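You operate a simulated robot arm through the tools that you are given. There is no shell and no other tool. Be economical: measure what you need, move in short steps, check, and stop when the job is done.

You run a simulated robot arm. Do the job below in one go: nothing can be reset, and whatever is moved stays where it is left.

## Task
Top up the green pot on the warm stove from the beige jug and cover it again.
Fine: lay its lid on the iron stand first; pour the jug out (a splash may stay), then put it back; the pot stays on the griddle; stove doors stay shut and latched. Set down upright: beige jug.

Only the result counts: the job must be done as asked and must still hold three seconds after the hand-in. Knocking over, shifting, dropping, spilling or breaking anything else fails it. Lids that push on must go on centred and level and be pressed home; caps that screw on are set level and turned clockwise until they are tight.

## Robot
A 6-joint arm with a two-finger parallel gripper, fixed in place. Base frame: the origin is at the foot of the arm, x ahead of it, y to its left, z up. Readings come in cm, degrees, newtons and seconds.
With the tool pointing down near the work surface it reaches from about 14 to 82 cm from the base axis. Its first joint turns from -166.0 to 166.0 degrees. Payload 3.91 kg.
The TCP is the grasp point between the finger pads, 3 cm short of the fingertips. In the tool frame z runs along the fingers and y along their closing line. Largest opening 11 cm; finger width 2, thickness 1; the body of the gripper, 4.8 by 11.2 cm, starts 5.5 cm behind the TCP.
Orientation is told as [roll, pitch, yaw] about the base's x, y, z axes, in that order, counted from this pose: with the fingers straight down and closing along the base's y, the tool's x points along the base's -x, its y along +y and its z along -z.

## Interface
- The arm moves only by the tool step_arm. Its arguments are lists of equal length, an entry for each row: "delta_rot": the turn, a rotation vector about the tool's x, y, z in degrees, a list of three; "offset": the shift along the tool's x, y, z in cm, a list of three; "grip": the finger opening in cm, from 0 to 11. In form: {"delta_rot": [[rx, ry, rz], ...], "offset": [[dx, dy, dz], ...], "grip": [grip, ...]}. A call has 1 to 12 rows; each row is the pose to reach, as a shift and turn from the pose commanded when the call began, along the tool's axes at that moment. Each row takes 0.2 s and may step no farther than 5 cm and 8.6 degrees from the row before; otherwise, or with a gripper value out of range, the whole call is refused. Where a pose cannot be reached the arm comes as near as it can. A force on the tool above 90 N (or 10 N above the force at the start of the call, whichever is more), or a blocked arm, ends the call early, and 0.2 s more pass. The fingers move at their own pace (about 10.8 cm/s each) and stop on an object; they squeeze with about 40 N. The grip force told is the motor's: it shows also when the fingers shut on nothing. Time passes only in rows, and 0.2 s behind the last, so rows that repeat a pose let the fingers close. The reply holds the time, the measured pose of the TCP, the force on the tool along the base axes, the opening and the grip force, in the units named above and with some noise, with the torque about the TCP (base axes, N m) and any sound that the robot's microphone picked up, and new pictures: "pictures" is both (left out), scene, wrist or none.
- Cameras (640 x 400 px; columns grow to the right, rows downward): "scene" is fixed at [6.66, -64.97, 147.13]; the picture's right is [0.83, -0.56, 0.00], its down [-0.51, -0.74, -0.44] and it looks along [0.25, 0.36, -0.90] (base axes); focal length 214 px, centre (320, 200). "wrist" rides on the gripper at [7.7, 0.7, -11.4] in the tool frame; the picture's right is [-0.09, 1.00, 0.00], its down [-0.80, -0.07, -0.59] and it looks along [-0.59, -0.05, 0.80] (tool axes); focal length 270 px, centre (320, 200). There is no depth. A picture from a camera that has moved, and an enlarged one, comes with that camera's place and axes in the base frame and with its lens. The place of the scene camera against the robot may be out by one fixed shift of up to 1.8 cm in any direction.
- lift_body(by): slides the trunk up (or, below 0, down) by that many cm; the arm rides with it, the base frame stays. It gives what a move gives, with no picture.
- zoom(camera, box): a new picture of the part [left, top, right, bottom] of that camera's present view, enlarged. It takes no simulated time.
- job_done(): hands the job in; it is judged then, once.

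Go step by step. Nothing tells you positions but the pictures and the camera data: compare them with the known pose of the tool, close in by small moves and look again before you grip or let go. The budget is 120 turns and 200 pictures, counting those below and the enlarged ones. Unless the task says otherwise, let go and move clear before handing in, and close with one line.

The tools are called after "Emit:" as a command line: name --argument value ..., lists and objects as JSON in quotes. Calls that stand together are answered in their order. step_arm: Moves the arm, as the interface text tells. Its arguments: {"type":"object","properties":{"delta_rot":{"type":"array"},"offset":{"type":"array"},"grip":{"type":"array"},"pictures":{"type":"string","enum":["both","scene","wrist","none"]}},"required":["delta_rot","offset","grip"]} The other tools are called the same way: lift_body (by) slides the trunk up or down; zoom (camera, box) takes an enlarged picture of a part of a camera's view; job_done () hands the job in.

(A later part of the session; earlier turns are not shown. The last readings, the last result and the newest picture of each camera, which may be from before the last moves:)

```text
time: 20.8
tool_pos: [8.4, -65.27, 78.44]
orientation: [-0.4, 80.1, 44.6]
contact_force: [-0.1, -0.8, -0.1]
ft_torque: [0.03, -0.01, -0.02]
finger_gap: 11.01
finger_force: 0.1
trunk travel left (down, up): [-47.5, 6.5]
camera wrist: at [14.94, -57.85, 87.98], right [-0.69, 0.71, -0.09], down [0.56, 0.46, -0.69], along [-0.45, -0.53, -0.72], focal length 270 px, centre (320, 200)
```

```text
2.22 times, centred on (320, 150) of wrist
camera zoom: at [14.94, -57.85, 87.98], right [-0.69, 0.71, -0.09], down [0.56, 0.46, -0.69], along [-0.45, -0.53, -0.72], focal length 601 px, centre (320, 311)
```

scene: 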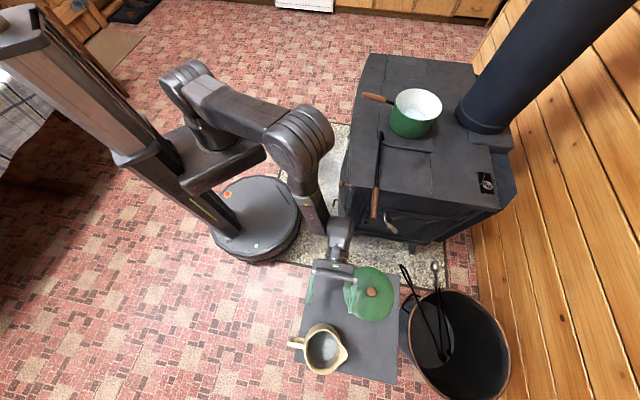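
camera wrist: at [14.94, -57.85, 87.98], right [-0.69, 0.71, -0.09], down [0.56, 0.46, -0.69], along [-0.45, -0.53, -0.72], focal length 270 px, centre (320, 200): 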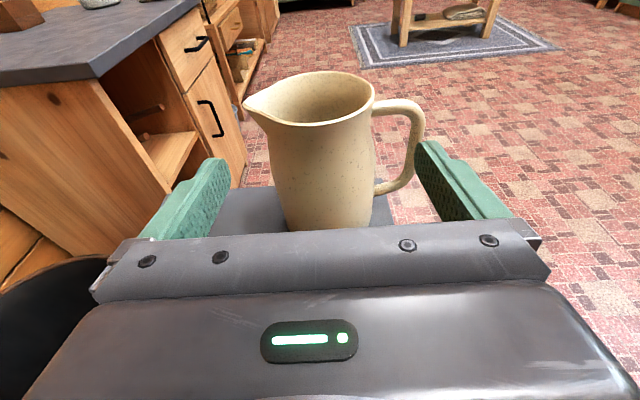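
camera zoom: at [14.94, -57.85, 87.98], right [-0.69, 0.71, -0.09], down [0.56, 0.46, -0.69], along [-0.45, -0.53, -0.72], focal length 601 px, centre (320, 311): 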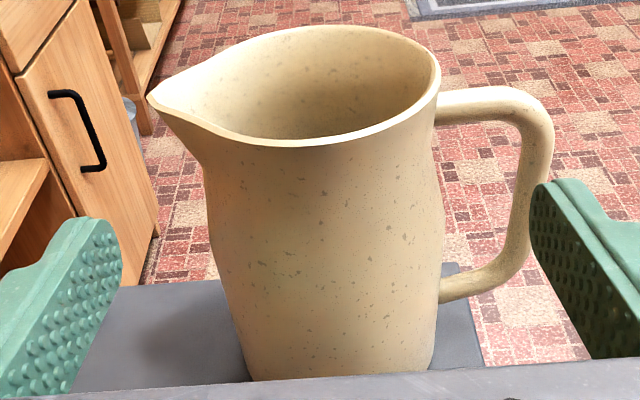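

The body measures about 10.5–11 cm, too wide to straddle, so I will hold the handle from above with the tool vertical. The bar is at about (-7.0,-68.3), z 67–76. I raise and un-pitch, then yaw to -45°.

Emit:
step_arm --delta_rot '[[0, -8, 0], [0, -16, 0], [0, -24, 0], [0, -32, 0], [0, -40, 0], [0, -48, 0], [0, -56, 0], [0, -64, 0], [0, -72, 0], [0, -80, 0]]' --offset '[[1.5, 0, -0.3], [3, 0, -0.6], [4.5, 0, -0.8], [6, 0, -1.1], [7.5, 0, -1.3], [9, 0, -1.6], [10.5, 0, -1.8], [12, 0, -2.1], [13.5, 0, -2.4], [14.8, 0, -2.6]]' --grip '[8, 6, 6, 6, 6, 6, 6, 6, 6, 6]' --pictures "none"

Emit:
step_arm --delta_rot '[[0, 0, 8.2], [0, 0, 16.4], [0, 0, 24.6], [0, 0, 32.8], [0, 0, 41], [0, 0, 49.2], [0, 0, 57.4], [0, 0, 65.6], [0, 0, 73.8], [0, 0, 82], [0, 0, 89.8]]' --offset '[[1.2, 0.8, 0], [2.4, 1.6, 0], [3.6, 2.4, 0], [4.8, 3.2, 0], [6, 4, 0], [7.2, 4.8, 0], [8.4, 5.6, 0], [9.6, 6.4, 0], [10.8, 7.2, 0], [12, 8, 0], [13, 8.8, 0]]' --grip '[6, 6, 6, 6, 6, 6, 6, 6, 6, 6, 6]'

```text
time: 23.0
tool_pos: [8.45, -65.44, 93.4]
orientation: [0.0, -0.1, 45.0]
contact_force: [-0.5, 0.9, -0.4]
ft_torque: [-0.01, -0.01, 0.03]
finger_gap: 6.0
finger_force: 0.0
trunk travel left (down, up): [-47.5, 6.5]
```

```text
time: 25.4
tool_pos: [-6.95, -68.45, 93.33]
orientation: [0.0, 0.0, -45.0]
contact_force: [0.9, 0.5, -0.7]
ft_torque: [0.02, -0.02, -0.01]
finger_gap: 5.97
finger_force: 0.0
trunk travel left (down, up): [-47.5, 6.5]
camera wrist: at [-11.98, -62.59, 105.05], right [0.77, 0.64, 0.0], down [0.52, -0.62, 0.59], along [0.38, -0.46, -0.8], focal length 270 px, centre (320, 200)
```

scene: 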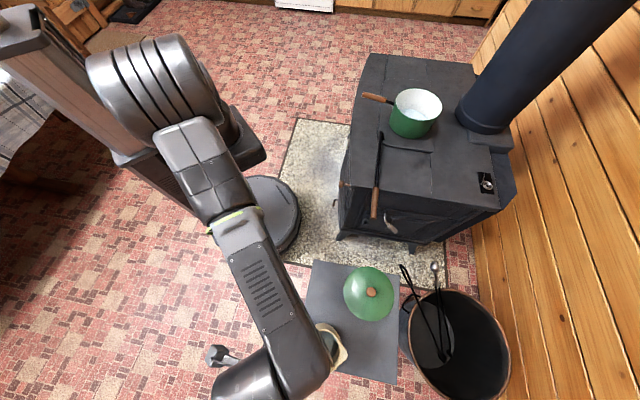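
wrist: 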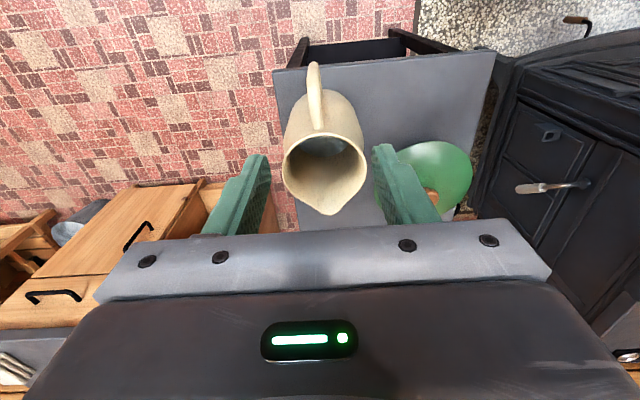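

The handle points straight toward the camera side, which is good. I zoom to fix its position.

Emit:
zoom --camera "wrist" --box '[240, 40, 400, 220]'

```text
2.22 times, centred on (320, 130) of wrist
camera zoom: at [-11.98, -62.59, 105.05], right [0.77, 0.64, 0.0], down [0.52, -0.62, 0.59], along [0.38, -0.46, -0.8], focal length 601 px, centre (320, 356)
```

zoom: 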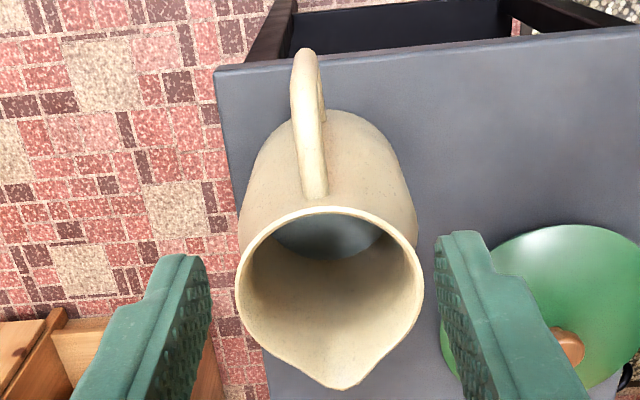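

The handle plane is about 0.6 cm to the tool's -y side. I correct that, drop to z≈80 (tips still above the handle) and look.

Emit:
step_arm --delta_rot '[[0, 0, 0], [0, 0, 0], [0, 0, 0]]' --offset '[[0.2, -0.6, 4], [0.2, -0.6, 8.5], [0.2, -0.6, 13]]' --grip '[6, 6, 6]'

Emit:
zoom --camera "wrist" --box '[200, 80, 440, 240]'

```text
time: 26.2
tool_pos: [-7.82, -68.77, 80.56]
orientation: [0.0, 0.0, -44.9]
contact_force: [0.1, 0.0, -0.5]
ft_torque: [0.03, -0.03, 0.01]
finger_gap: 5.99
finger_force: 0.0
trunk travel left (down, up): [-47.5, 6.5]
camera wrist: at [-12.72, -62.83, 91.98], right [0.76, 0.64, 0.0], down [0.52, -0.61, 0.59], along [0.38, -0.45, -0.8], focal length 270 px, centre (320, 200)
```

scene: 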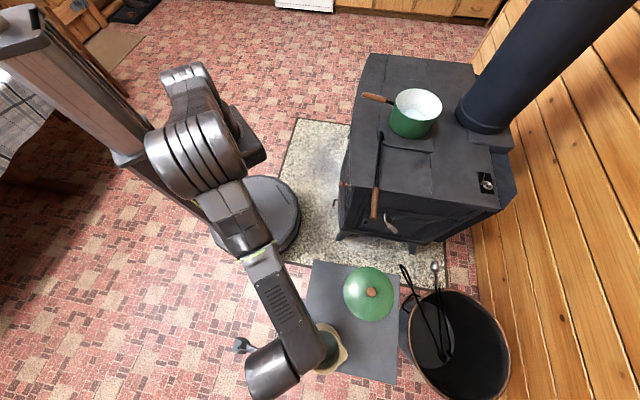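
wrist: 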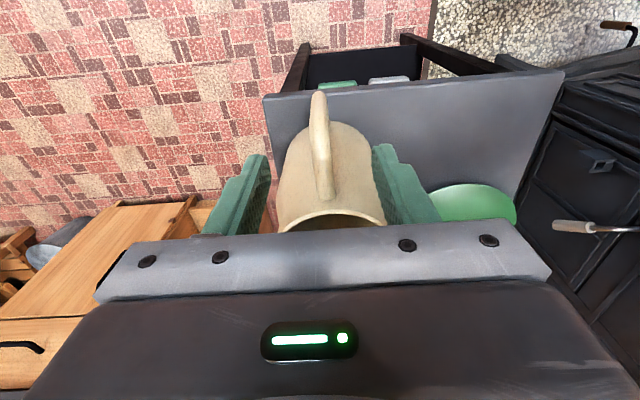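

```text
2.50 times, centred on (320, 160) of wrist
camera zoom: at [-12.72, -62.83, 91.98], right [0.76, 0.64, 0.0], down [0.52, -0.61, 0.59], along [0.38, -0.45, -0.8], focal length 676 px, centre (320, 300)
```

zoom: 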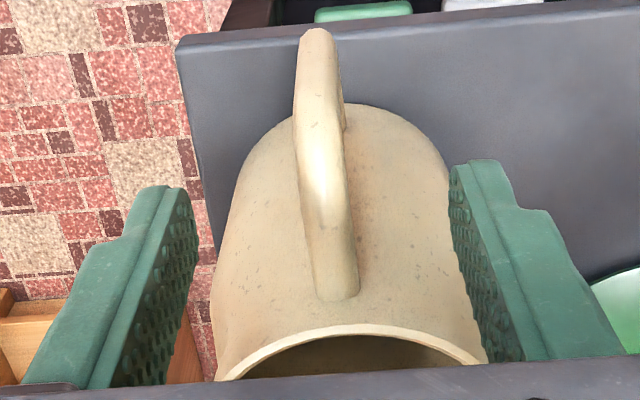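

The handle is centred between the pads. I descend to z≈72.2 around the bar and check.

Emit:
step_arm --delta_rot '[[0, 0, 0], [0, 0, 0], [0, 0, 0]]' --offset '[[0, 0, 3], [0, 0, 6], [0, 0, 8.3]]' --grip '[6, 6, 6]' --pictures "wrist"

Emit:
zoom --camera "wrist" --box '[200, 80, 440, 240]'

```text
time: 27.0
tool_pos: [-7.4, -68.53, 72.33]
orientation: [0.0, 0.1, -44.8]
contact_force: [-0.5, -0.1, -0.4]
ft_torque: [0.04, 0.04, 0.0]
finger_gap: 6.03
finger_force: 0.0
trunk travel left (down, up): [-47.5, 6.5]
camera wrist: at [-12.52, -62.72, 83.78], right [0.76, 0.64, 0.0], down [0.52, -0.61, 0.59], along [0.38, -0.45, -0.8], focal length 270 px, centre (320, 200)
```

wrist: 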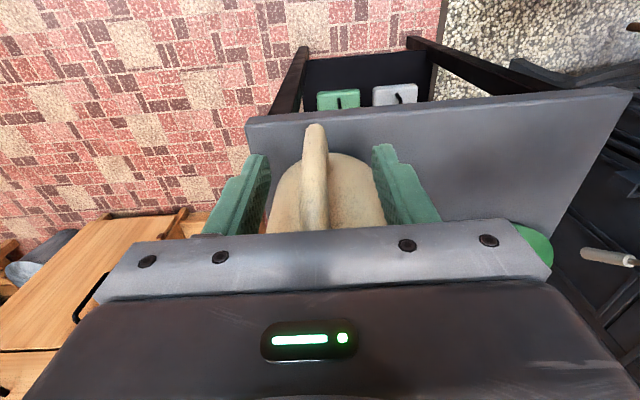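

```text
2.50 times, centred on (320, 160) of wrist
camera zoom: at [-12.52, -62.72, 83.78], right [0.76, 0.64, 0.0], down [0.52, -0.61, 0.59], along [0.38, -0.45, -0.8], focal length 676 px, centre (320, 300)
```

zoom: 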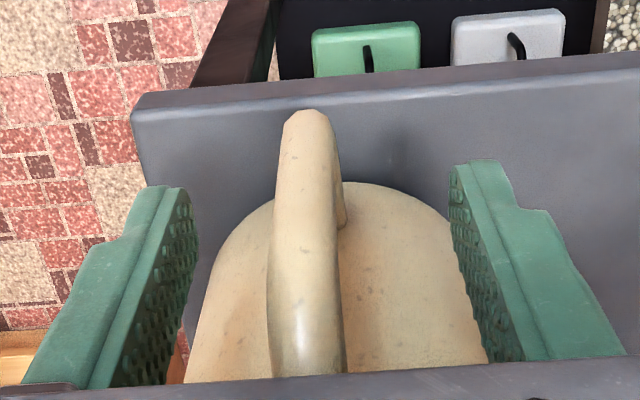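

I make a small lateral trim of 0.25 cm, then close on the bar.

Emit:
step_arm --delta_rot '[[0, 0, 0], [0, 0, 0], [0, 0, 0], [0, 0, 0]]' --offset '[[0, -0.25, 0], [0, -0.25, 0], [0, -0.25, 0], [0, -0.25, 0]]' --grip '[6, 2, 0, 0]'

Emit:
zoom --camera "wrist" --box '[200, 80, 440, 240]'

```text
time: 28.0
tool_pos: [-7.57, -68.74, 72.2]
orientation: [0.0, 0.1, -44.8]
contact_force: [1.2, 0.3, 0.0]
ft_torque: [-0.08, 0.06, 0.18]
finger_gap: 1.43
finger_force: 39.7
trunk travel left (down, up): [-47.5, 6.5]
camera wrist: at [-12.67, -62.88, 83.75], right [0.76, 0.64, 0.0], down [0.52, -0.61, 0.59], along [0.38, -0.45, -0.8], focal length 270 px, centre (320, 200)
```

scene: 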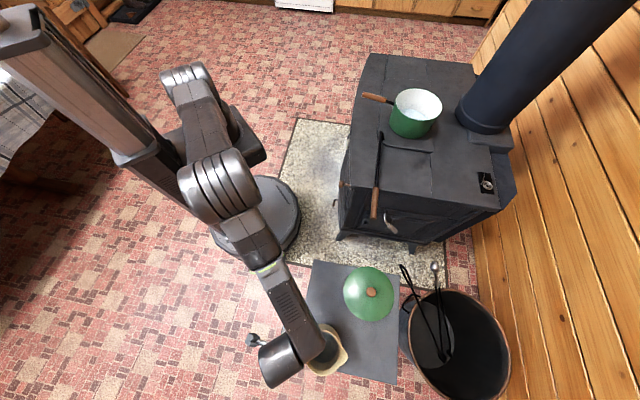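
wrist: 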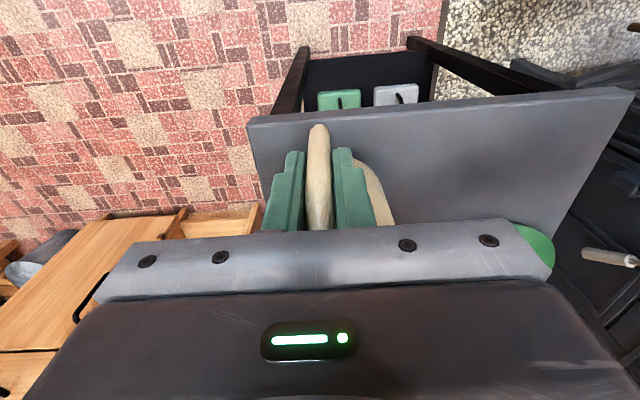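

```text
2.50 times, centred on (320, 160) of wrist
camera zoom: at [-12.67, -62.88, 83.75], right [0.76, 0.64, 0.0], down [0.52, -0.61, 0.59], along [0.38, -0.45, -0.8], focal length 676 px, centre (320, 300)
```

zoom: 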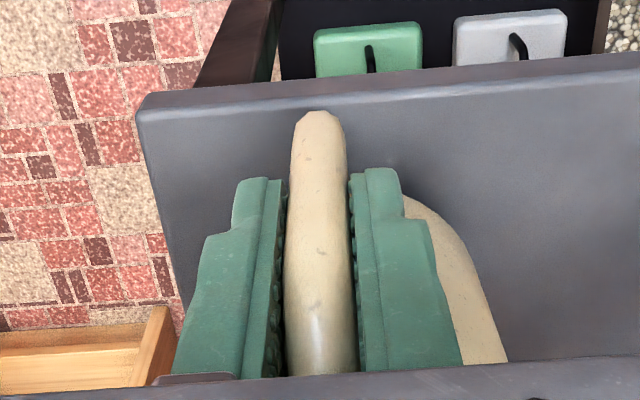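

The handle is held at a 1.4 cm opening. I test-lift 2 cm slowly and watch for droop.

Emit:
step_arm --delta_rot '[[0, 0, 0], [0, 0, 0], [0, 0, 0], [0, 0, 0]]' --offset '[[0, 0, -0.5], [0, 0, -1], [0, 0, -1.5], [0, 0, -2]]' --grip '[0, 0, 0, 0]'

Emit:
zoom --camera "wrist" --box '[200, 80, 440, 240]'

Emit:
zoom --camera "scene" --box '[270, 280, 430, 380]'

```text
time: 29.0
tool_pos: [-7.77, -68.87, 74.13]
orientation: [0.0, 0.1, -44.8]
contact_force: [0.3, -0.5, -6.9]
ft_torque: [0.36, 0.36, 0.04]
finger_gap: 1.4
finger_force: 40.7
trunk travel left (down, up): [-47.5, 6.5]
camera wrist: at [-12.76, -63.02, 85.66], right [0.76, 0.64, 0.0], down [0.52, -0.62, 0.59], along [0.38, -0.45, -0.8], focal length 270 px, centre (320, 200)
```

scene: 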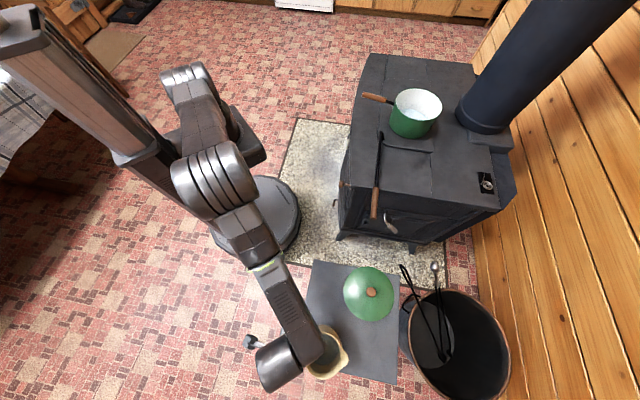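
wrist: 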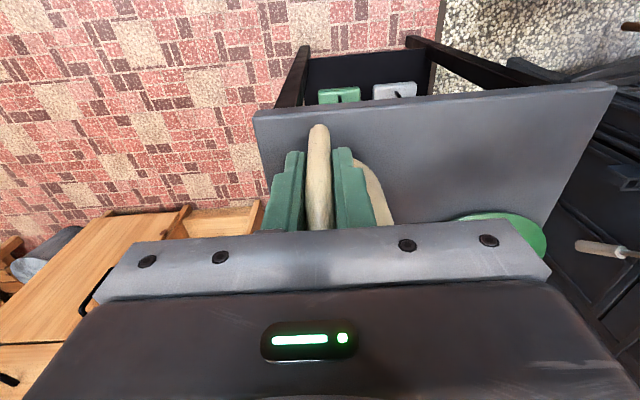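

```text
2.50 times, centred on (320, 160) of wrist
camera zoom: at [-12.76, -63.02, 85.66], right [0.76, 0.64, 0.0], down [0.52, -0.62, 0.59], along [0.38, -0.45, -0.8], focal length 676 px, centre (320, 300)
```

zoom: 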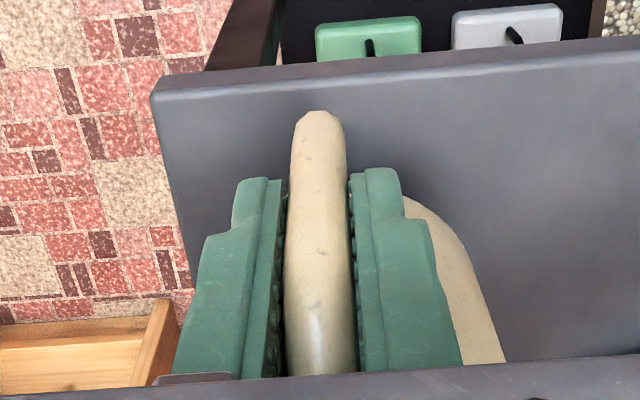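

```text
4.00 times, centred on (350, 330) of scene
camera zoom: at [6.66, -64.97, 147.13], right [0.83, -0.56, 0.0], down [-0.51, -0.74, -0.44], along [0.25, 0.36, -0.9], focal length 858 px, centre (200, -320)
```

zoom: 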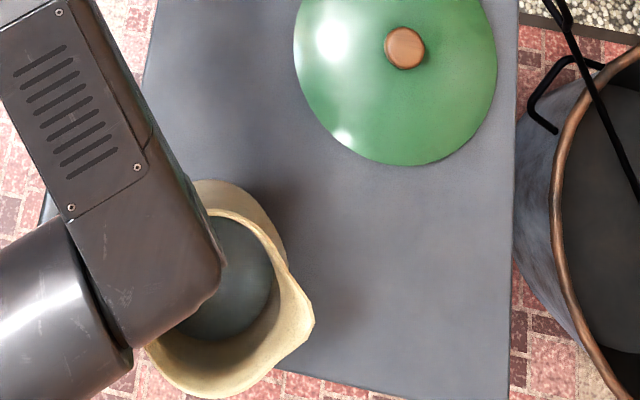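

The jug weighs about 0.65 kg and the grip holds it level. I lift it well clear and start turning the spout slowly toward the pot side.

Emit:
step_arm --delta_rot '[[0, 0, 0], [0, 0, 0], [0, 0, 0], [0, 0, 0], [0, 0, -5], [0, 0, -10], [0, 0, -16], [0, 0, -22], [0, 0, -28], [0, 0, -34], [0, 0, -39], [0, 0, -43]]' --offset '[[0, 0, -2], [0, 0, -4.5], [0, 0, -7.5], [0, 0, -10.5], [0, 0, -13.5], [0, 0, -16.5], [0, 0, -19.5], [0, 0, -22.5], [0, 0, -25.5], [0, 0, -28], [0, 0, -30], [0, 0, -31]]' --grip '[0, 0, 0, 0, 0, 0, 0, 0, 0, 0, 0, 0]'

```text
time: 31.6
tool_pos: [-7.8, -68.91, 105.2]
orientation: [0.1, 0.0, -1.7]
contact_force: [-0.6, 0.5, -7.1]
ft_torque: [0.05, 0.55, 0.02]
finger_gap: 1.36
finger_force: 40.3
trunk travel left (down, up): [-47.5, 6.5]
camera wrist: at [-15.48, -68.05, 116.74], right [0.12, 0.99, 0.0], down [0.8, -0.1, 0.59], along [0.59, -0.07, -0.8], focal length 270 px, centre (320, 200)
```

scene: 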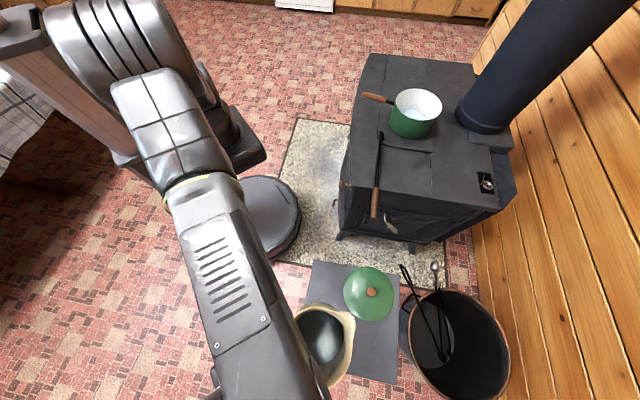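
wrist: 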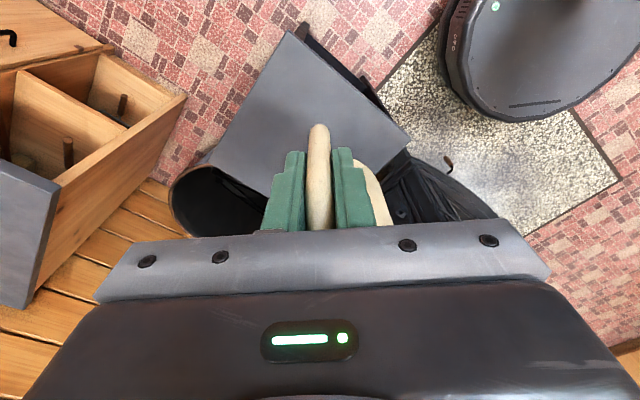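

I carry it toward the stove in two slow calls while turning the spout.

Emit:
step_arm --delta_rot '[[0, 0, -3], [0, 0, -8], [0, 0, -13], [0, 0, -18], [0, 0, -23], [0, 0, -28], [0, 0, -33], [0, 0, -38], [0, 0, -43], [0, 0, -48], [0, 0, -53], [0, 0, -57]]' --offset '[[-2, 0.6, -0.2], [-5.5, 1.7, -0.4], [-9, 2.7, -0.6], [-12.5, 3.8, -0.8], [-16, 4.9, -1], [-19.5, 5.9, -1.2], [-23, 7, -1.4], [-26.5, 8, -1.6], [-30, 9.1, -1.8], [-33.5, 10.2, -1.8], [-37, 11.2, -1.8], [-40, 12.1, -1.8]]' --grip '[0, 0, 0, 0, 0, 0, 0, 0, 0, 0, 0, 0]'

```text
time: 34.2
tool_pos: [32.73, -58.3, 106.92]
orientation: [-0.1, 0.0, 55.3]
contact_force: [0.2, -0.8, -6.8]
ft_torque: [-0.44, 0.3, -0.02]
finger_gap: 1.38
finger_force: 39.9
trunk travel left (down, up): [-47.5, 6.5]
camera wrist: at [27.75, -64.21, 118.39], right [-0.77, 0.64, 0.0], down [0.52, 0.62, 0.59], along [0.38, 0.46, -0.8], focal length 270 px, centre (320, 200)
```

scene: 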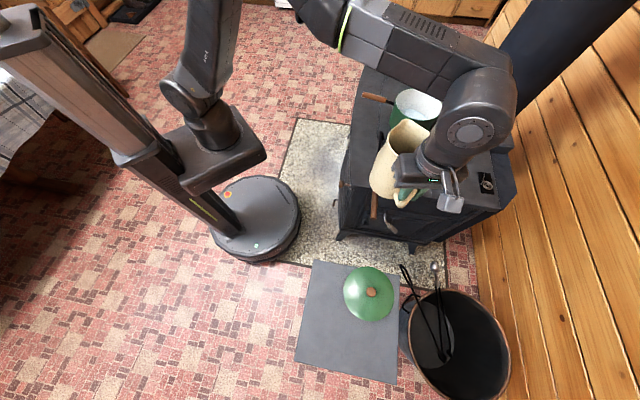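
wrist: 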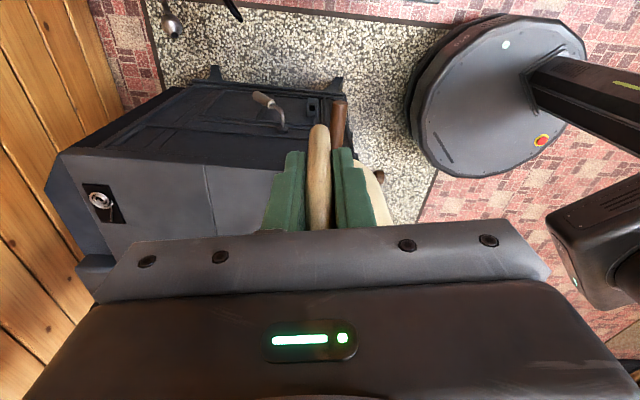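

It stays level, so I continue to the pre-pour position beside the pot.

Emit:
step_arm --delta_rot '[[0, 0, -4], [0, 0, -9], [0, 0, -14], [0, 0, -19], [0, 0, -24], [0, 0, -29], [0, 0, -34], [0, 0, -39], [0, 0, -43]]' --offset '[[-2.2, -1.8, 0], [-4.9, -4, 0], [-7.6, -6.2, 0], [-10.3, -8.5, 0], [-13, -10.7, 0], [-15.7, -12.9, 0], [-18.4, -15.2, 0], [-21.1, -17.4, 0], [-23.5, -19.4, 0]]' --grip '[0, 0, 0, 0, 0, 0, 0, 0, 0]'

Emit:
zoom --camera "scene" --box '[340, 20, 560, 200]'

```text
time: 36.2
tool_pos: [62.18, -49.75, 106.66]
orientation: [0.1, -0.1, 98.1]
contact_force: [-0.1, 0.7, -5.8]
ft_torque: [-0.54, -0.09, 0.01]
finger_gap: 1.39
finger_force: 39.9
trunk travel left (down, up): [-47.5, 6.5]
camera wrist: at [62.55, -57.58, 118.19], right [-1.0, -0.06, 0.0], down [-0.04, 0.8, 0.6], along [-0.03, 0.59, -0.8], focal length 270 px, centre (320, 200)
```

scene: 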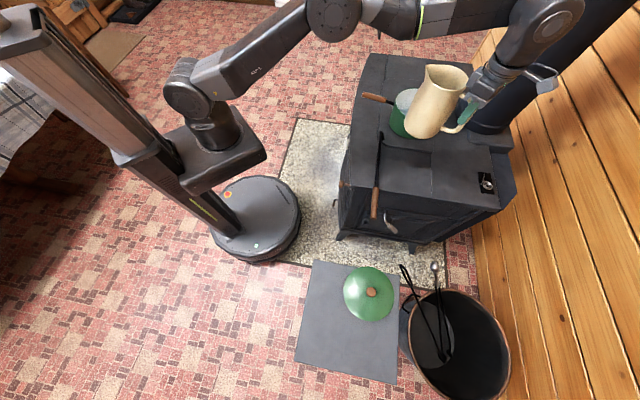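
wrist: 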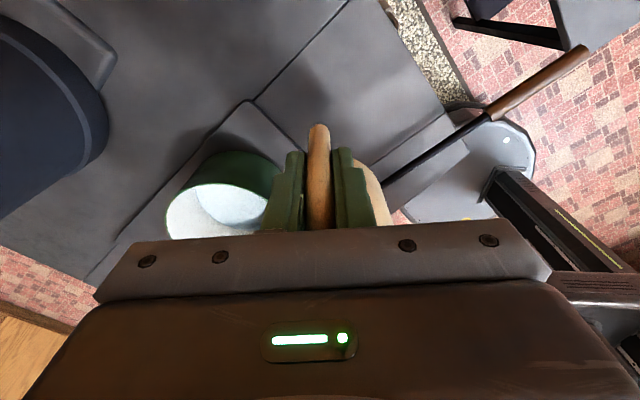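

```text
2.22 times, centred on (450, 110) of scene
camera zoom: at [6.66, -64.97, 147.13], right [0.83, -0.56, 0.0], down [-0.51, -0.74, -0.44], along [0.25, 0.36, -0.9], focal length 477 px, centre (31, 400)
```

zoom: 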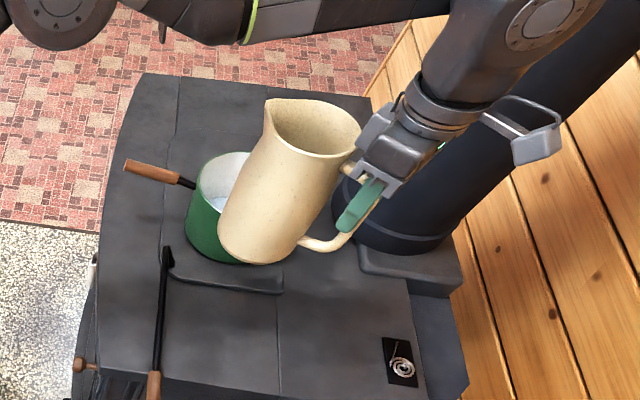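

The jug is level. The water is only about 5–6 cm deep (level z≈64 when standing), so nothing runs out before about 60°. I tilt to 48° here, clear of the pot.

Emit:
step_arm --delta_rot '[[0, 4, 0], [0, 9, 0], [0, 15, 0], [0, 21, 0], [0, 27, 0], [0, 33, 0], [0, 39, 0], [0, 44, 0], [0, 48, 0]]' --offset '[[0, 0, 0], [0, 0, 0], [0, 0, 0], [0, 0, 0], [0, 0, 0], [0, 0, 0], [0, 0, 0], [0, 0, 0], [0, 0, 0]]' --grip '[0, 0, 0, 0, 0, 0, 0, 0, 0]'

Emit:
zoom --camera "scene" --box '[340, 20, 560, 200]'

```text
time: 38.2
tool_pos: [62.09, -49.86, 106.87]
orientation: [0.2, 47.9, 98.3]
contact_force: [0.1, 0.1, -6.0]
ft_torque: [-0.09, 0.02, -0.01]
finger_gap: 1.35
finger_force: 40.7
trunk travel left (down, up): [-47.5, 6.5]
camera wrist: at [60.83, -46.63, 120.35], right [-0.99, -0.08, -0.06], down [-0.07, 0.98, -0.2], along [0.08, -0.19, -0.98], focal length 270 px, centre (320, 200)
```

scene: 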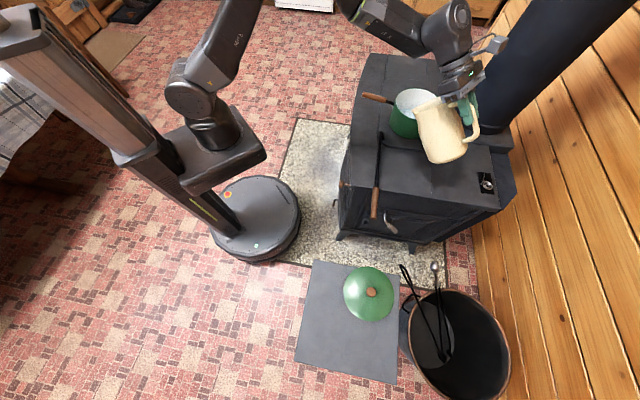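
wrist: 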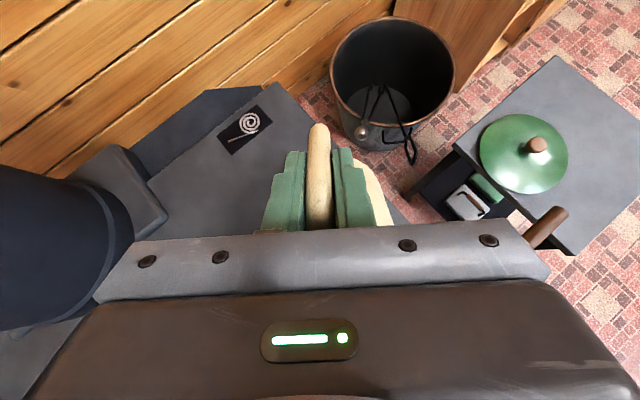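

```text
2.22 times, centred on (450, 110) of scene
camera zoom: at [6.66, -64.97, 147.13], right [0.83, -0.56, 0.0], down [-0.51, -0.74, -0.44], along [0.25, 0.36, -0.9], focal length 477 px, centre (31, 400)
```

zoom: 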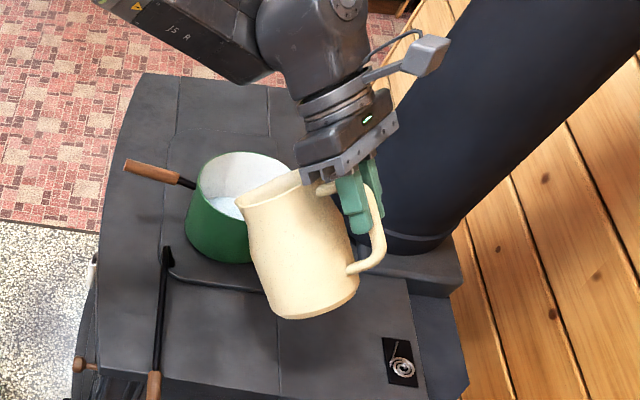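

Tilted to 48° with nothing spilled. I slide sideways so that the spout tip comes over the pot.

Emit:
step_arm --delta_rot '[[0, 0, 0], [0, 0, 0], [0, 0, 0], [0, 0, 0], [0, 0, 0]]' --offset '[[-0.2, -2.8, -0.2], [-0.5, -5.7, -0.5], [-0.8, -8.6, -0.8], [-1.0, -11.5, -1.1], [-1.2, -14.3, -1.4]]' --grip '[0, 0, 0, 0, 0]'

Emit:
zoom --camera "scene" --box '[340, 20, 560, 200]'

```text
time: 39.4
tool_pos: [75.87, -46.21, 106.84]
orientation: [0.1, 47.9, 98.5]
contact_force: [0.4, -1.1, -7.4]
ft_torque: [-0.11, -0.02, -0.01]
finger_gap: 1.38
finger_force: 39.5
trunk travel left (down, up): [-47.5, 6.5]
camera wrist: at [74.77, -42.94, 120.25], right [-0.99, -0.08, -0.06], down [-0.07, 0.98, -0.2], along [0.08, -0.19, -0.98], focal length 270 px, centre (320, 200)
```

scene: 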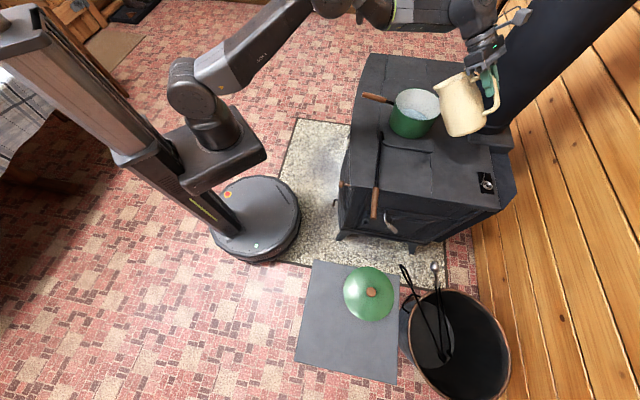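
wrist: 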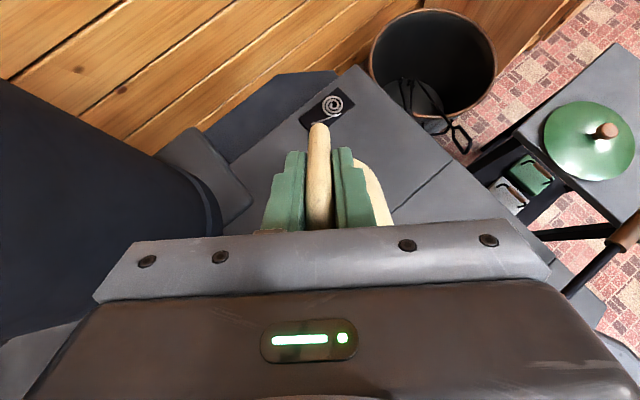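

```text
2.22 times, centred on (450, 110) of scene
camera zoom: at [6.66, -64.97, 147.13], right [0.83, -0.56, 0.0], down [-0.51, -0.74, -0.44], along [0.25, 0.36, -0.9], focal length 477 px, centre (31, 400)
```

zoom: 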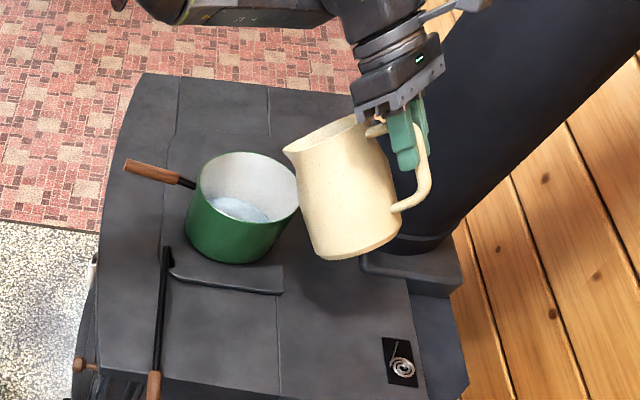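

The spout tip is over the pot, about 2.5 cm from its centre. I tilt on with the tip held nearly still to begin the pour.

Emit:
step_arm --delta_rot '[[0, 8, 0], [0, 14, 0], [0, 17, 0], [0, 17, 0], [0, 20, 0], [0, 20, 0], [0, 23, 0], [0, 23, 0], [0, 26, 0], [0, 26, 0], [0, 26, 0], [0, 26, 0]]' --offset '[[-0.49, 0, -1.23], [-0.99, 0, -2.25], [-1.16, 0, -2.93], [-1.16, 0, -2.93], [-1.31, 0, -3.61], [-1.31, 0, -3.61], [-1.55, 0, -4.3], [-1.55, 0, -4.3], [-1.8, 0, -4.98], [-1.8, 0, -4.98], [-1.8, 0, -4.98], [-1.8, 0, -4.98]]' --grip '[0, 0, 0, 0, 0, 0, 0, 0, 0, 0, 0, 0]'

Emit:
zoom --camera "scene" --box '[340, 20, 560, 200]'

```text
time: 42.0
tool_pos: [75.07, -41.24, 109.0]
orientation: [0.2, 74.1, 98.4]
contact_force: [-0.2, -0.2, -6.0]
ft_torque: [0.16, 0.02, -0.01]
finger_gap: 1.39
finger_force: 40.4
trunk travel left (down, up): [-47.5, 6.5]
camera wrist: at [73.11, -32.47, 119.6], right [-0.99, -0.12, -0.08], down [-0.04, 0.79, -0.61], along [0.14, -0.6, -0.79], focal length 270 px, centre (320, 200)
```

scene: 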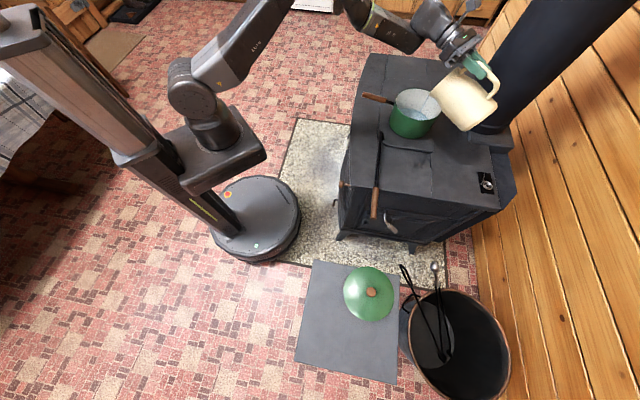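
wrist: 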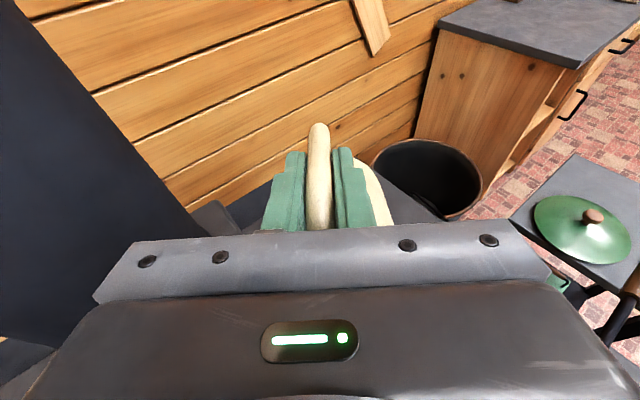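

```text
2.22 times, centred on (450, 110) of scene
camera zoom: at [6.66, -64.97, 147.13], right [0.83, -0.56, 0.0], down [-0.51, -0.74, -0.44], along [0.25, 0.36, -0.9], focal length 477 px, centre (31, 400)
```

zoom: 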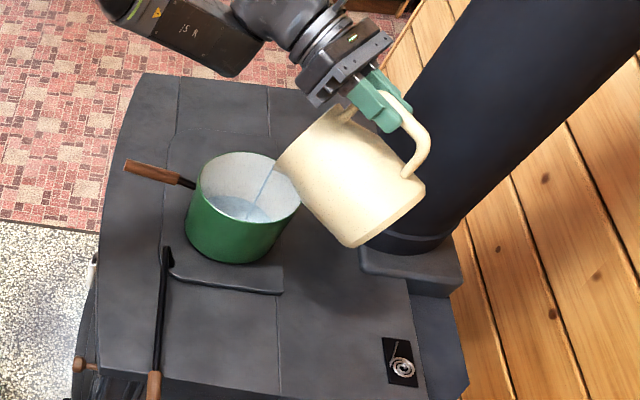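

The stream falls inside the pot. I continue slowly.

Emit:
step_arm --delta_rot '[[0, 0, 0], [0, 0, 0], [0, 3, 0], [0, 3, 0], [0, 6, 0], [0, 6, 0], [0, 6, 0], [0, 9, 0], [0, 9, 0], [0, 12, 0], [0, 12, 0], [0, 12, 0]]' --offset '[[0, 0, 0], [0, 0, 0], [0.23, 0, -0.82], [0.23, 0, -0.82], [0.47, 0, -1.64], [0.47, 0, -1.64], [0.47, 0, -1.64], [0.65, 0, -2.48], [0.65, 0, -2.48], [0.78, 0, -3.34], [0.78, 0, -3.34], [0.78, 0, -3.34]]' --grip '[0, 0, 0, 0, 0, 0, 0, 0, 0, 0, 0, 0]' --pictures "none"

Emit:
zoom --camera "scene" --box '[340, 20, 560, 200]'

```text
time: 44.6
tool_pos: [74.79, -38.15, 110.73]
orientation: [0.7, 86.0, 98.9]
contact_force: [0.4, 0.5, -4.9]
ft_torque: [0.21, 0.03, 0.0]
finger_gap: 1.38
finger_force: 39.1
trunk travel left (down, up): [-47.5, 6.5]
```

```text
2.22 times, centred on (450, 110) of scene
camera zoom: at [6.66, -64.97, 147.13], right [0.83, -0.56, 0.0], down [-0.51, -0.74, -0.44], along [0.25, 0.36, -0.9], focal length 477 px, centre (31, 400)
```

zoom: 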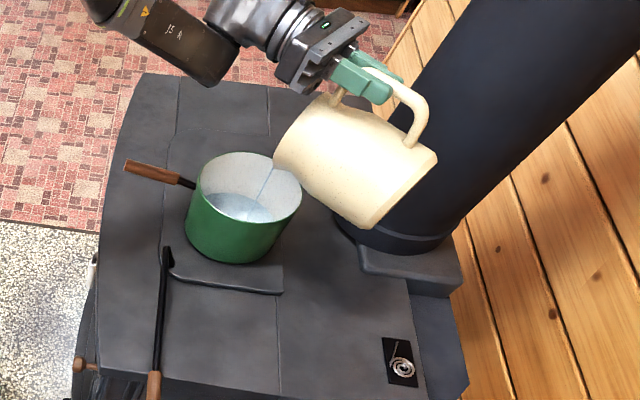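

It is still pouring cleanly, so I continue toward 104°.

Emit:
step_arm --delta_rot '[[0, 3, 0], [0, 3, 0], [0, 6, 0], [0, 6, 0], [0, 9, 0], [0, 9, 0], [0, 12, 0], [0, 12, 0], [0, 15, 0], [0, 15, 0], [0, 18, 0], [0, 18, 0]]' --offset '[[0.24, 0, -0.82], [0.24, 0, -0.82], [0.43, 0, -1.64], [0.43, 0, -1.64], [0.61, 0, -2.45], [0.61, 0, -2.45], [0.78, 0, -3.26], [0.78, 0, -3.26], [0.85, 0, -4.12], [0.85, 0, -4.12], [0.9, 0, -4.98], [0.9, 0, -4.98]]' --grip '[0, 0, 0, 0, 0, 0, 0, 0, 0, 0, 0, 0]' --pictures "none"

Emit:
zoom --camera "scene" --box '[340, 20, 560, 200]'

```text
time: 47.2
tool_pos: [74.11, -33.43, 111.98]
orientation: [179.8, 75.9, -81.9]
contact_force: [0.4, 0.2, -4.2]
ft_torque: [0.32, 0.03, 0.05]
finger_gap: 1.37
finger_force: 39.4
trunk travel left (down, up): [-47.5, 6.5]
```

```text
2.22 times, centred on (450, 110) of scene
camera zoom: at [6.66, -64.97, 147.13], right [0.83, -0.56, 0.0], down [-0.51, -0.74, -0.44], along [0.25, 0.36, -0.9], focal length 477 px, centre (31, 400)
```

zoom: 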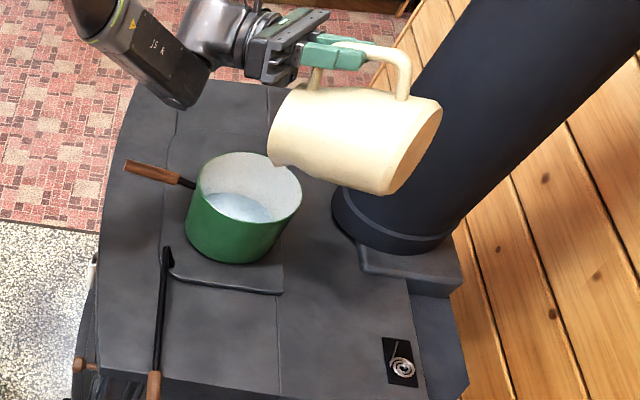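

The stream has nearly ended. I tip a little further and hold, to drain it.

Emit:
step_arm --delta_rot '[[0, 6, 0], [0, 6, 0], [0, 12, 0], [0, 12, 0], [0, 12, 0], [0, 12, 0], [0, 12, 0], [0, 12, 0], [0, 12, 0], [0, 12, 0]]' --offset '[[0.51, 0, -1.63], [0.51, 0, -1.63], [0.82, 0, -3.3], [0.82, 0, -3.3], [0.82, 0, -3.3], [0.82, 0, -3.3], [0.82, 0, -3.3], [0.82, 0, -3.3], [0.82, 0, -3.3], [0.82, 0, -3.3]]' --grip '[0, 0, 0, 0, 0, 0, 0, 0, 0, 0]' --pictures "none"

Emit:
zoom --camera "scene" --box '[340, 20, 560, 200]'

```text
time: 49.4
tool_pos: [73.55, -29.89, 111.9]
orientation: [180.0, 64.0, -81.8]
contact_force: [-1.0, -1.6, -5.0]
ft_torque: [0.35, 0.01, 0.0]
finger_gap: 1.37
finger_force: 39.8
trunk travel left (down, up): [-47.5, 6.5]
```

```text
2.22 times, centred on (450, 110) of scene
camera zoom: at [6.66, -64.97, 147.13], right [0.83, -0.56, 0.0], down [-0.51, -0.74, -0.44], along [0.25, 0.36, -0.9], focal length 477 px, centre (31, 400)
```

zoom: 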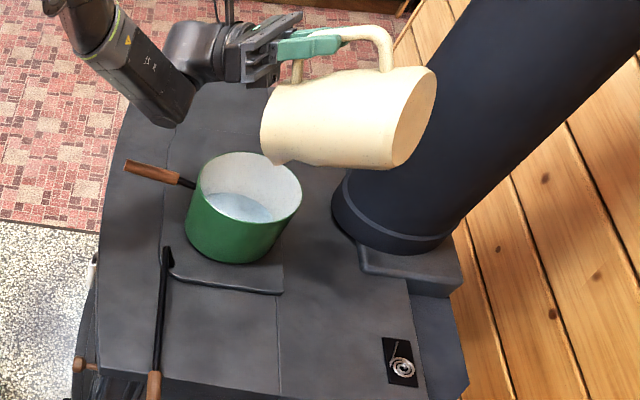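

The jug is drained. I reverse the tilt along the same path.

Emit:
step_arm --delta_rot '[[0, -8, 0], [0, -16, 0], [0, -24, 0], [0, -32, 0], [0, -40, 0], [0, -48, 0], [0, -56, 0], [0, -64, 0], [0, -68, 0]]' --offset '[[-0.95, 0, 2.1], [-2.1, 0, 3.98], [-3.56, 0, 5.71], [-5.2, 0, 7.25], [-7.07, 0, 8.57], [-8.64, 0, 9.85], [-10, 0, 10.93], [-11.06, 0, 11.96], [-11.5, 0, 12.4]]' --grip '[0, 0, 0, 0, 0, 0, 0, 0, 0]'

Emit:
zoom --camera "scene" --box '[340, 20, 560, 200]'

```text
time: 51.4
tool_pos: [75.85, -45.9, 106.9]
orientation: [0.1, 47.8, 98.3]
contact_force: [-0.2, -0.1, -4.7]
ft_torque: [-0.11, -0.02, -0.03]
finger_gap: 1.39
finger_force: 39.9
trunk travel left (down, up): [-47.5, 6.5]
camera wrist: at [74.68, -42.73, 120.35], right [-0.99, -0.08, -0.06], down [-0.07, 0.98, -0.19], along [0.08, -0.19, -0.98], focal length 270 px, centre (320, 200)
```

scene: 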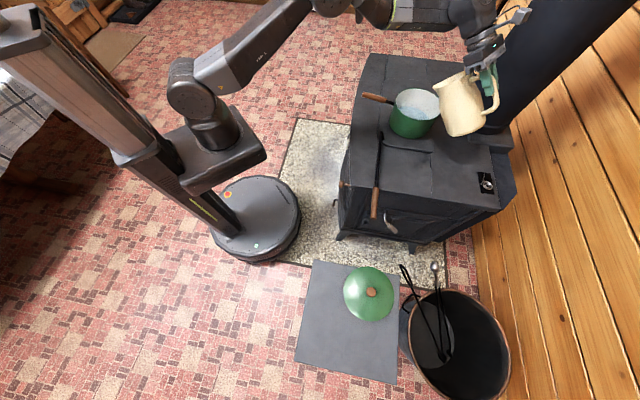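
wrist: 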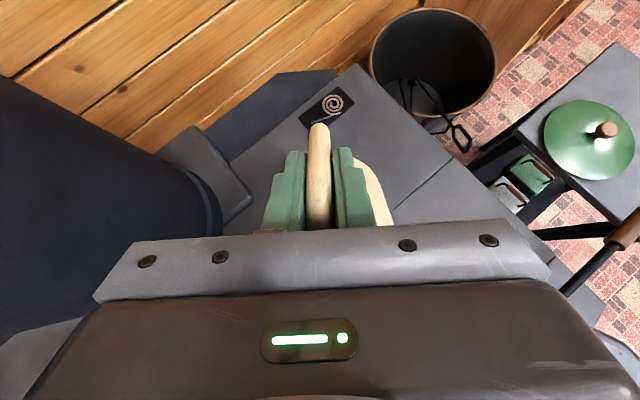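

```text
2.22 times, centred on (450, 110) of scene
camera zoom: at [6.66, -64.97, 147.13], right [0.83, -0.56, 0.0], down [-0.51, -0.74, -0.44], along [0.25, 0.36, -0.9], focal length 477 px, centre (31, 400)
```

zoom: 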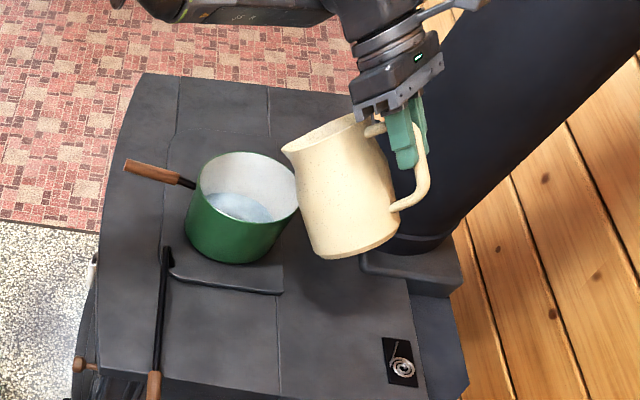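

I slide sideways away from the pot, then bring the jug upright.

Emit:
step_arm --delta_rot '[[0, 0, 0], [0, 0, 0], [0, 0, 0], [0, 0, 0], [0, -7, 0], [0, -14, 0], [0, -21, 0], [0, -28, 0], [0, -35, 0], [0, -42, 0], [0, -48, 0]]' --offset '[[0.3, 3.6, 0.3], [0.6, 7.2, 0.7], [0.9, 10.8, 1.1], [1.2, 14.3, 1.4], [1.2, 14.3, 1.4], [1.2, 14.3, 1.4], [1.2, 14.3, 1.4], [1.2, 14.3, 1.4], [1.2, 14.3, 1.4], [1.2, 14.3, 1.4], [1.2, 14.3, 1.4]]' --grip '[0, 0, 0, 0, 0, 0, 0, 0, 0, 0, 0]'

```text
time: 53.8
tool_pos: [61.96, -49.86, 106.88]
orientation: [0.0, 0.0, 98.2]
contact_force: [0.1, 0.5, -5.5]
ft_torque: [-0.34, -0.06, 0.01]
finger_gap: 1.38
finger_force: 39.9
trunk travel left (down, up): [-47.5, 6.5]
camera wrist: at [62.45, -57.63, 118.34], right [-1.0, -0.06, 0.0], down [-0.04, 0.8, 0.6], along [-0.03, 0.6, -0.8], focal length 270 px, centre (320, 200)
```

scene: 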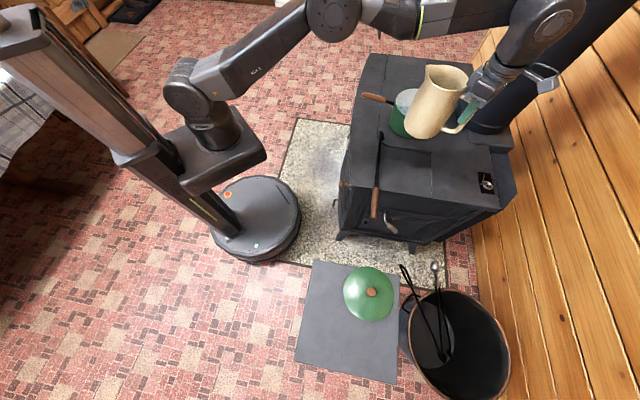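
wrist: 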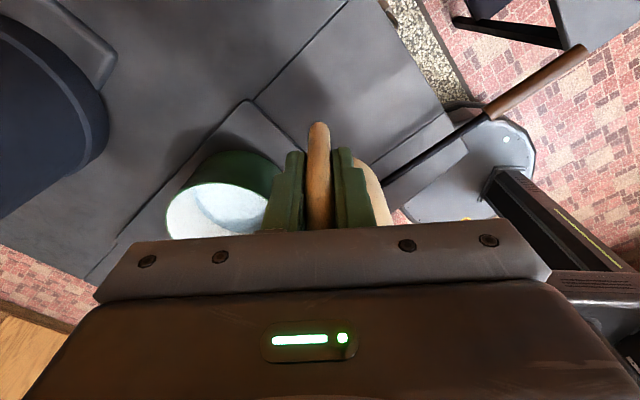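

Now I carry the jug back to the stand, undoing the yaw.

Emit:
step_arm --delta_rot '[[0, 0, 7.9], [0, 0, 15.8], [0, 0, 23.7], [0, 0, 31.6], [0, 0, 39.5], [0, 0, 47.4], [0, 0, 55.3], [0, 0, 63.2], [0, 0, 71.1], [0, 0, 79], [0, 0, 86.9], [0, 0, 94.8]]' --offset '[[0.49, 3.98, 0], [0.98, 7.96, 0], [1.46, 11.94, 0], [1.95, 15.92, 0], [2.44, 19.9, 0], [2.93, 23.9, 0], [3.4, 27.9, 0], [3.9, 31.8, 0], [4.4, 35.8, 0], [4.9, 39.8, 0], [5.4, 43.8, 0], [5.85, 47.7, 0]]' --grip '[0, 0, 0, 0, 0, 0, 0, 0, 0, 0, 0, 0]' --pictures "none"

```text
time: 56.4
tool_pos: [15.31, -62.52, 107.1]
orientation: [0.0, 0.1, 3.2]
contact_force: [-0.2, -0.4, -4.9]
ft_torque: [-0.05, 0.38, -0.01]
finger_gap: 1.38
finger_force: 40.7
trunk travel left (down, up): [-47.5, 6.5]
```

Emit:
step_arm --delta_rot '[[0, 0, 8], [0, 0, 16], [0, 0, 24], [0, 0, 32], [0, 0, 40], [0, 0, 48], [0, 0, 48], [0, 0, 48], [0, 0, 48], [0, 0, 48], [0, 0, 48]]' --offset '[[3.85, -0.8, 0], [7.7, -1.6, 0], [11.5, -2.4, 0], [15.4, -3.3, 0], [19.3, -4.1, 0], [23.1, -4.9, 0], [23.1, -4.9, 4.5], [23.1, -4.9, 9], [23.1, -4.9, 13.5], [23.1, -4.9, 18], [23.1, -4.9, 22]]' --grip '[0, 0, 0, 0, 0, 0, 0, 0, 0, 0, 0]'

Emit:
zoom --camera "scene" --box '[270, 240, 430, 390]'

```text
time: 58.8
tool_pos: [-7.12, -68.68, 85.06]
orientation: [0.0, 0.2, -44.7]
contact_force: [-0.4, -0.6, -4.8]
ft_torque: [0.26, 0.25, 0.0]
finger_gap: 1.38
finger_force: 39.6
trunk travel left (down, up): [-47.5, 6.5]
camera wrist: at [-12.19, -62.77, 96.57], right [0.76, 0.65, 0.0], down [0.52, -0.61, 0.59], along [0.38, -0.45, -0.8], focal length 270 px, centre (320, 200)
```

scene: 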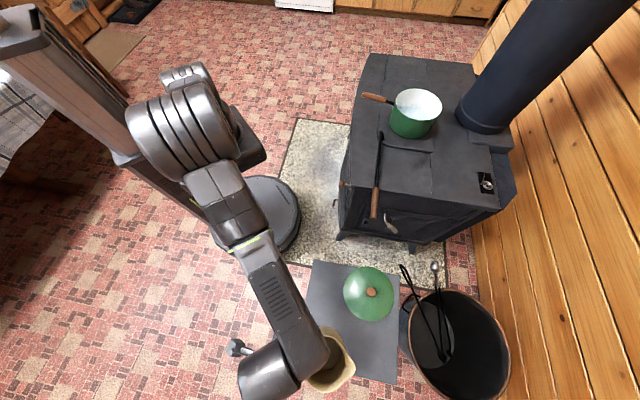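
wrist: 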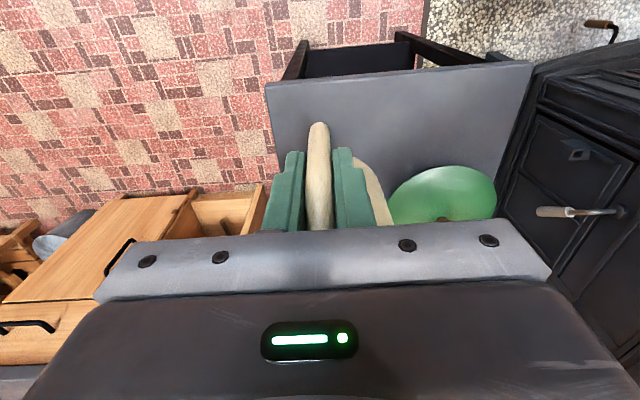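

```text
2.67 times, centred on (350, 315) of scene
camera zoom: at [6.66, -64.97, 147.13], right [0.83, -0.56, 0.0], down [-0.51, -0.74, -0.44], along [0.25, 0.36, -0.9], focal length 572 px, centre (240, -107)
```

zoom: 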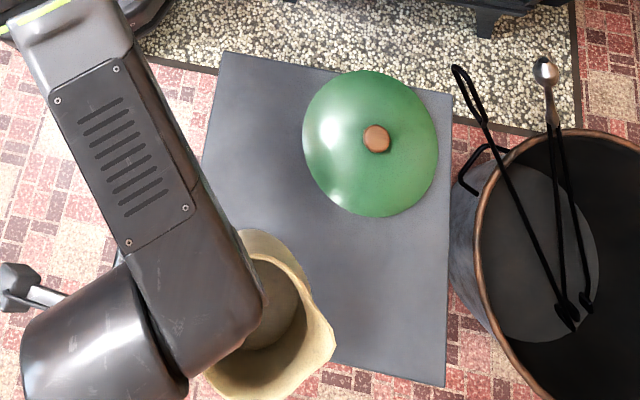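

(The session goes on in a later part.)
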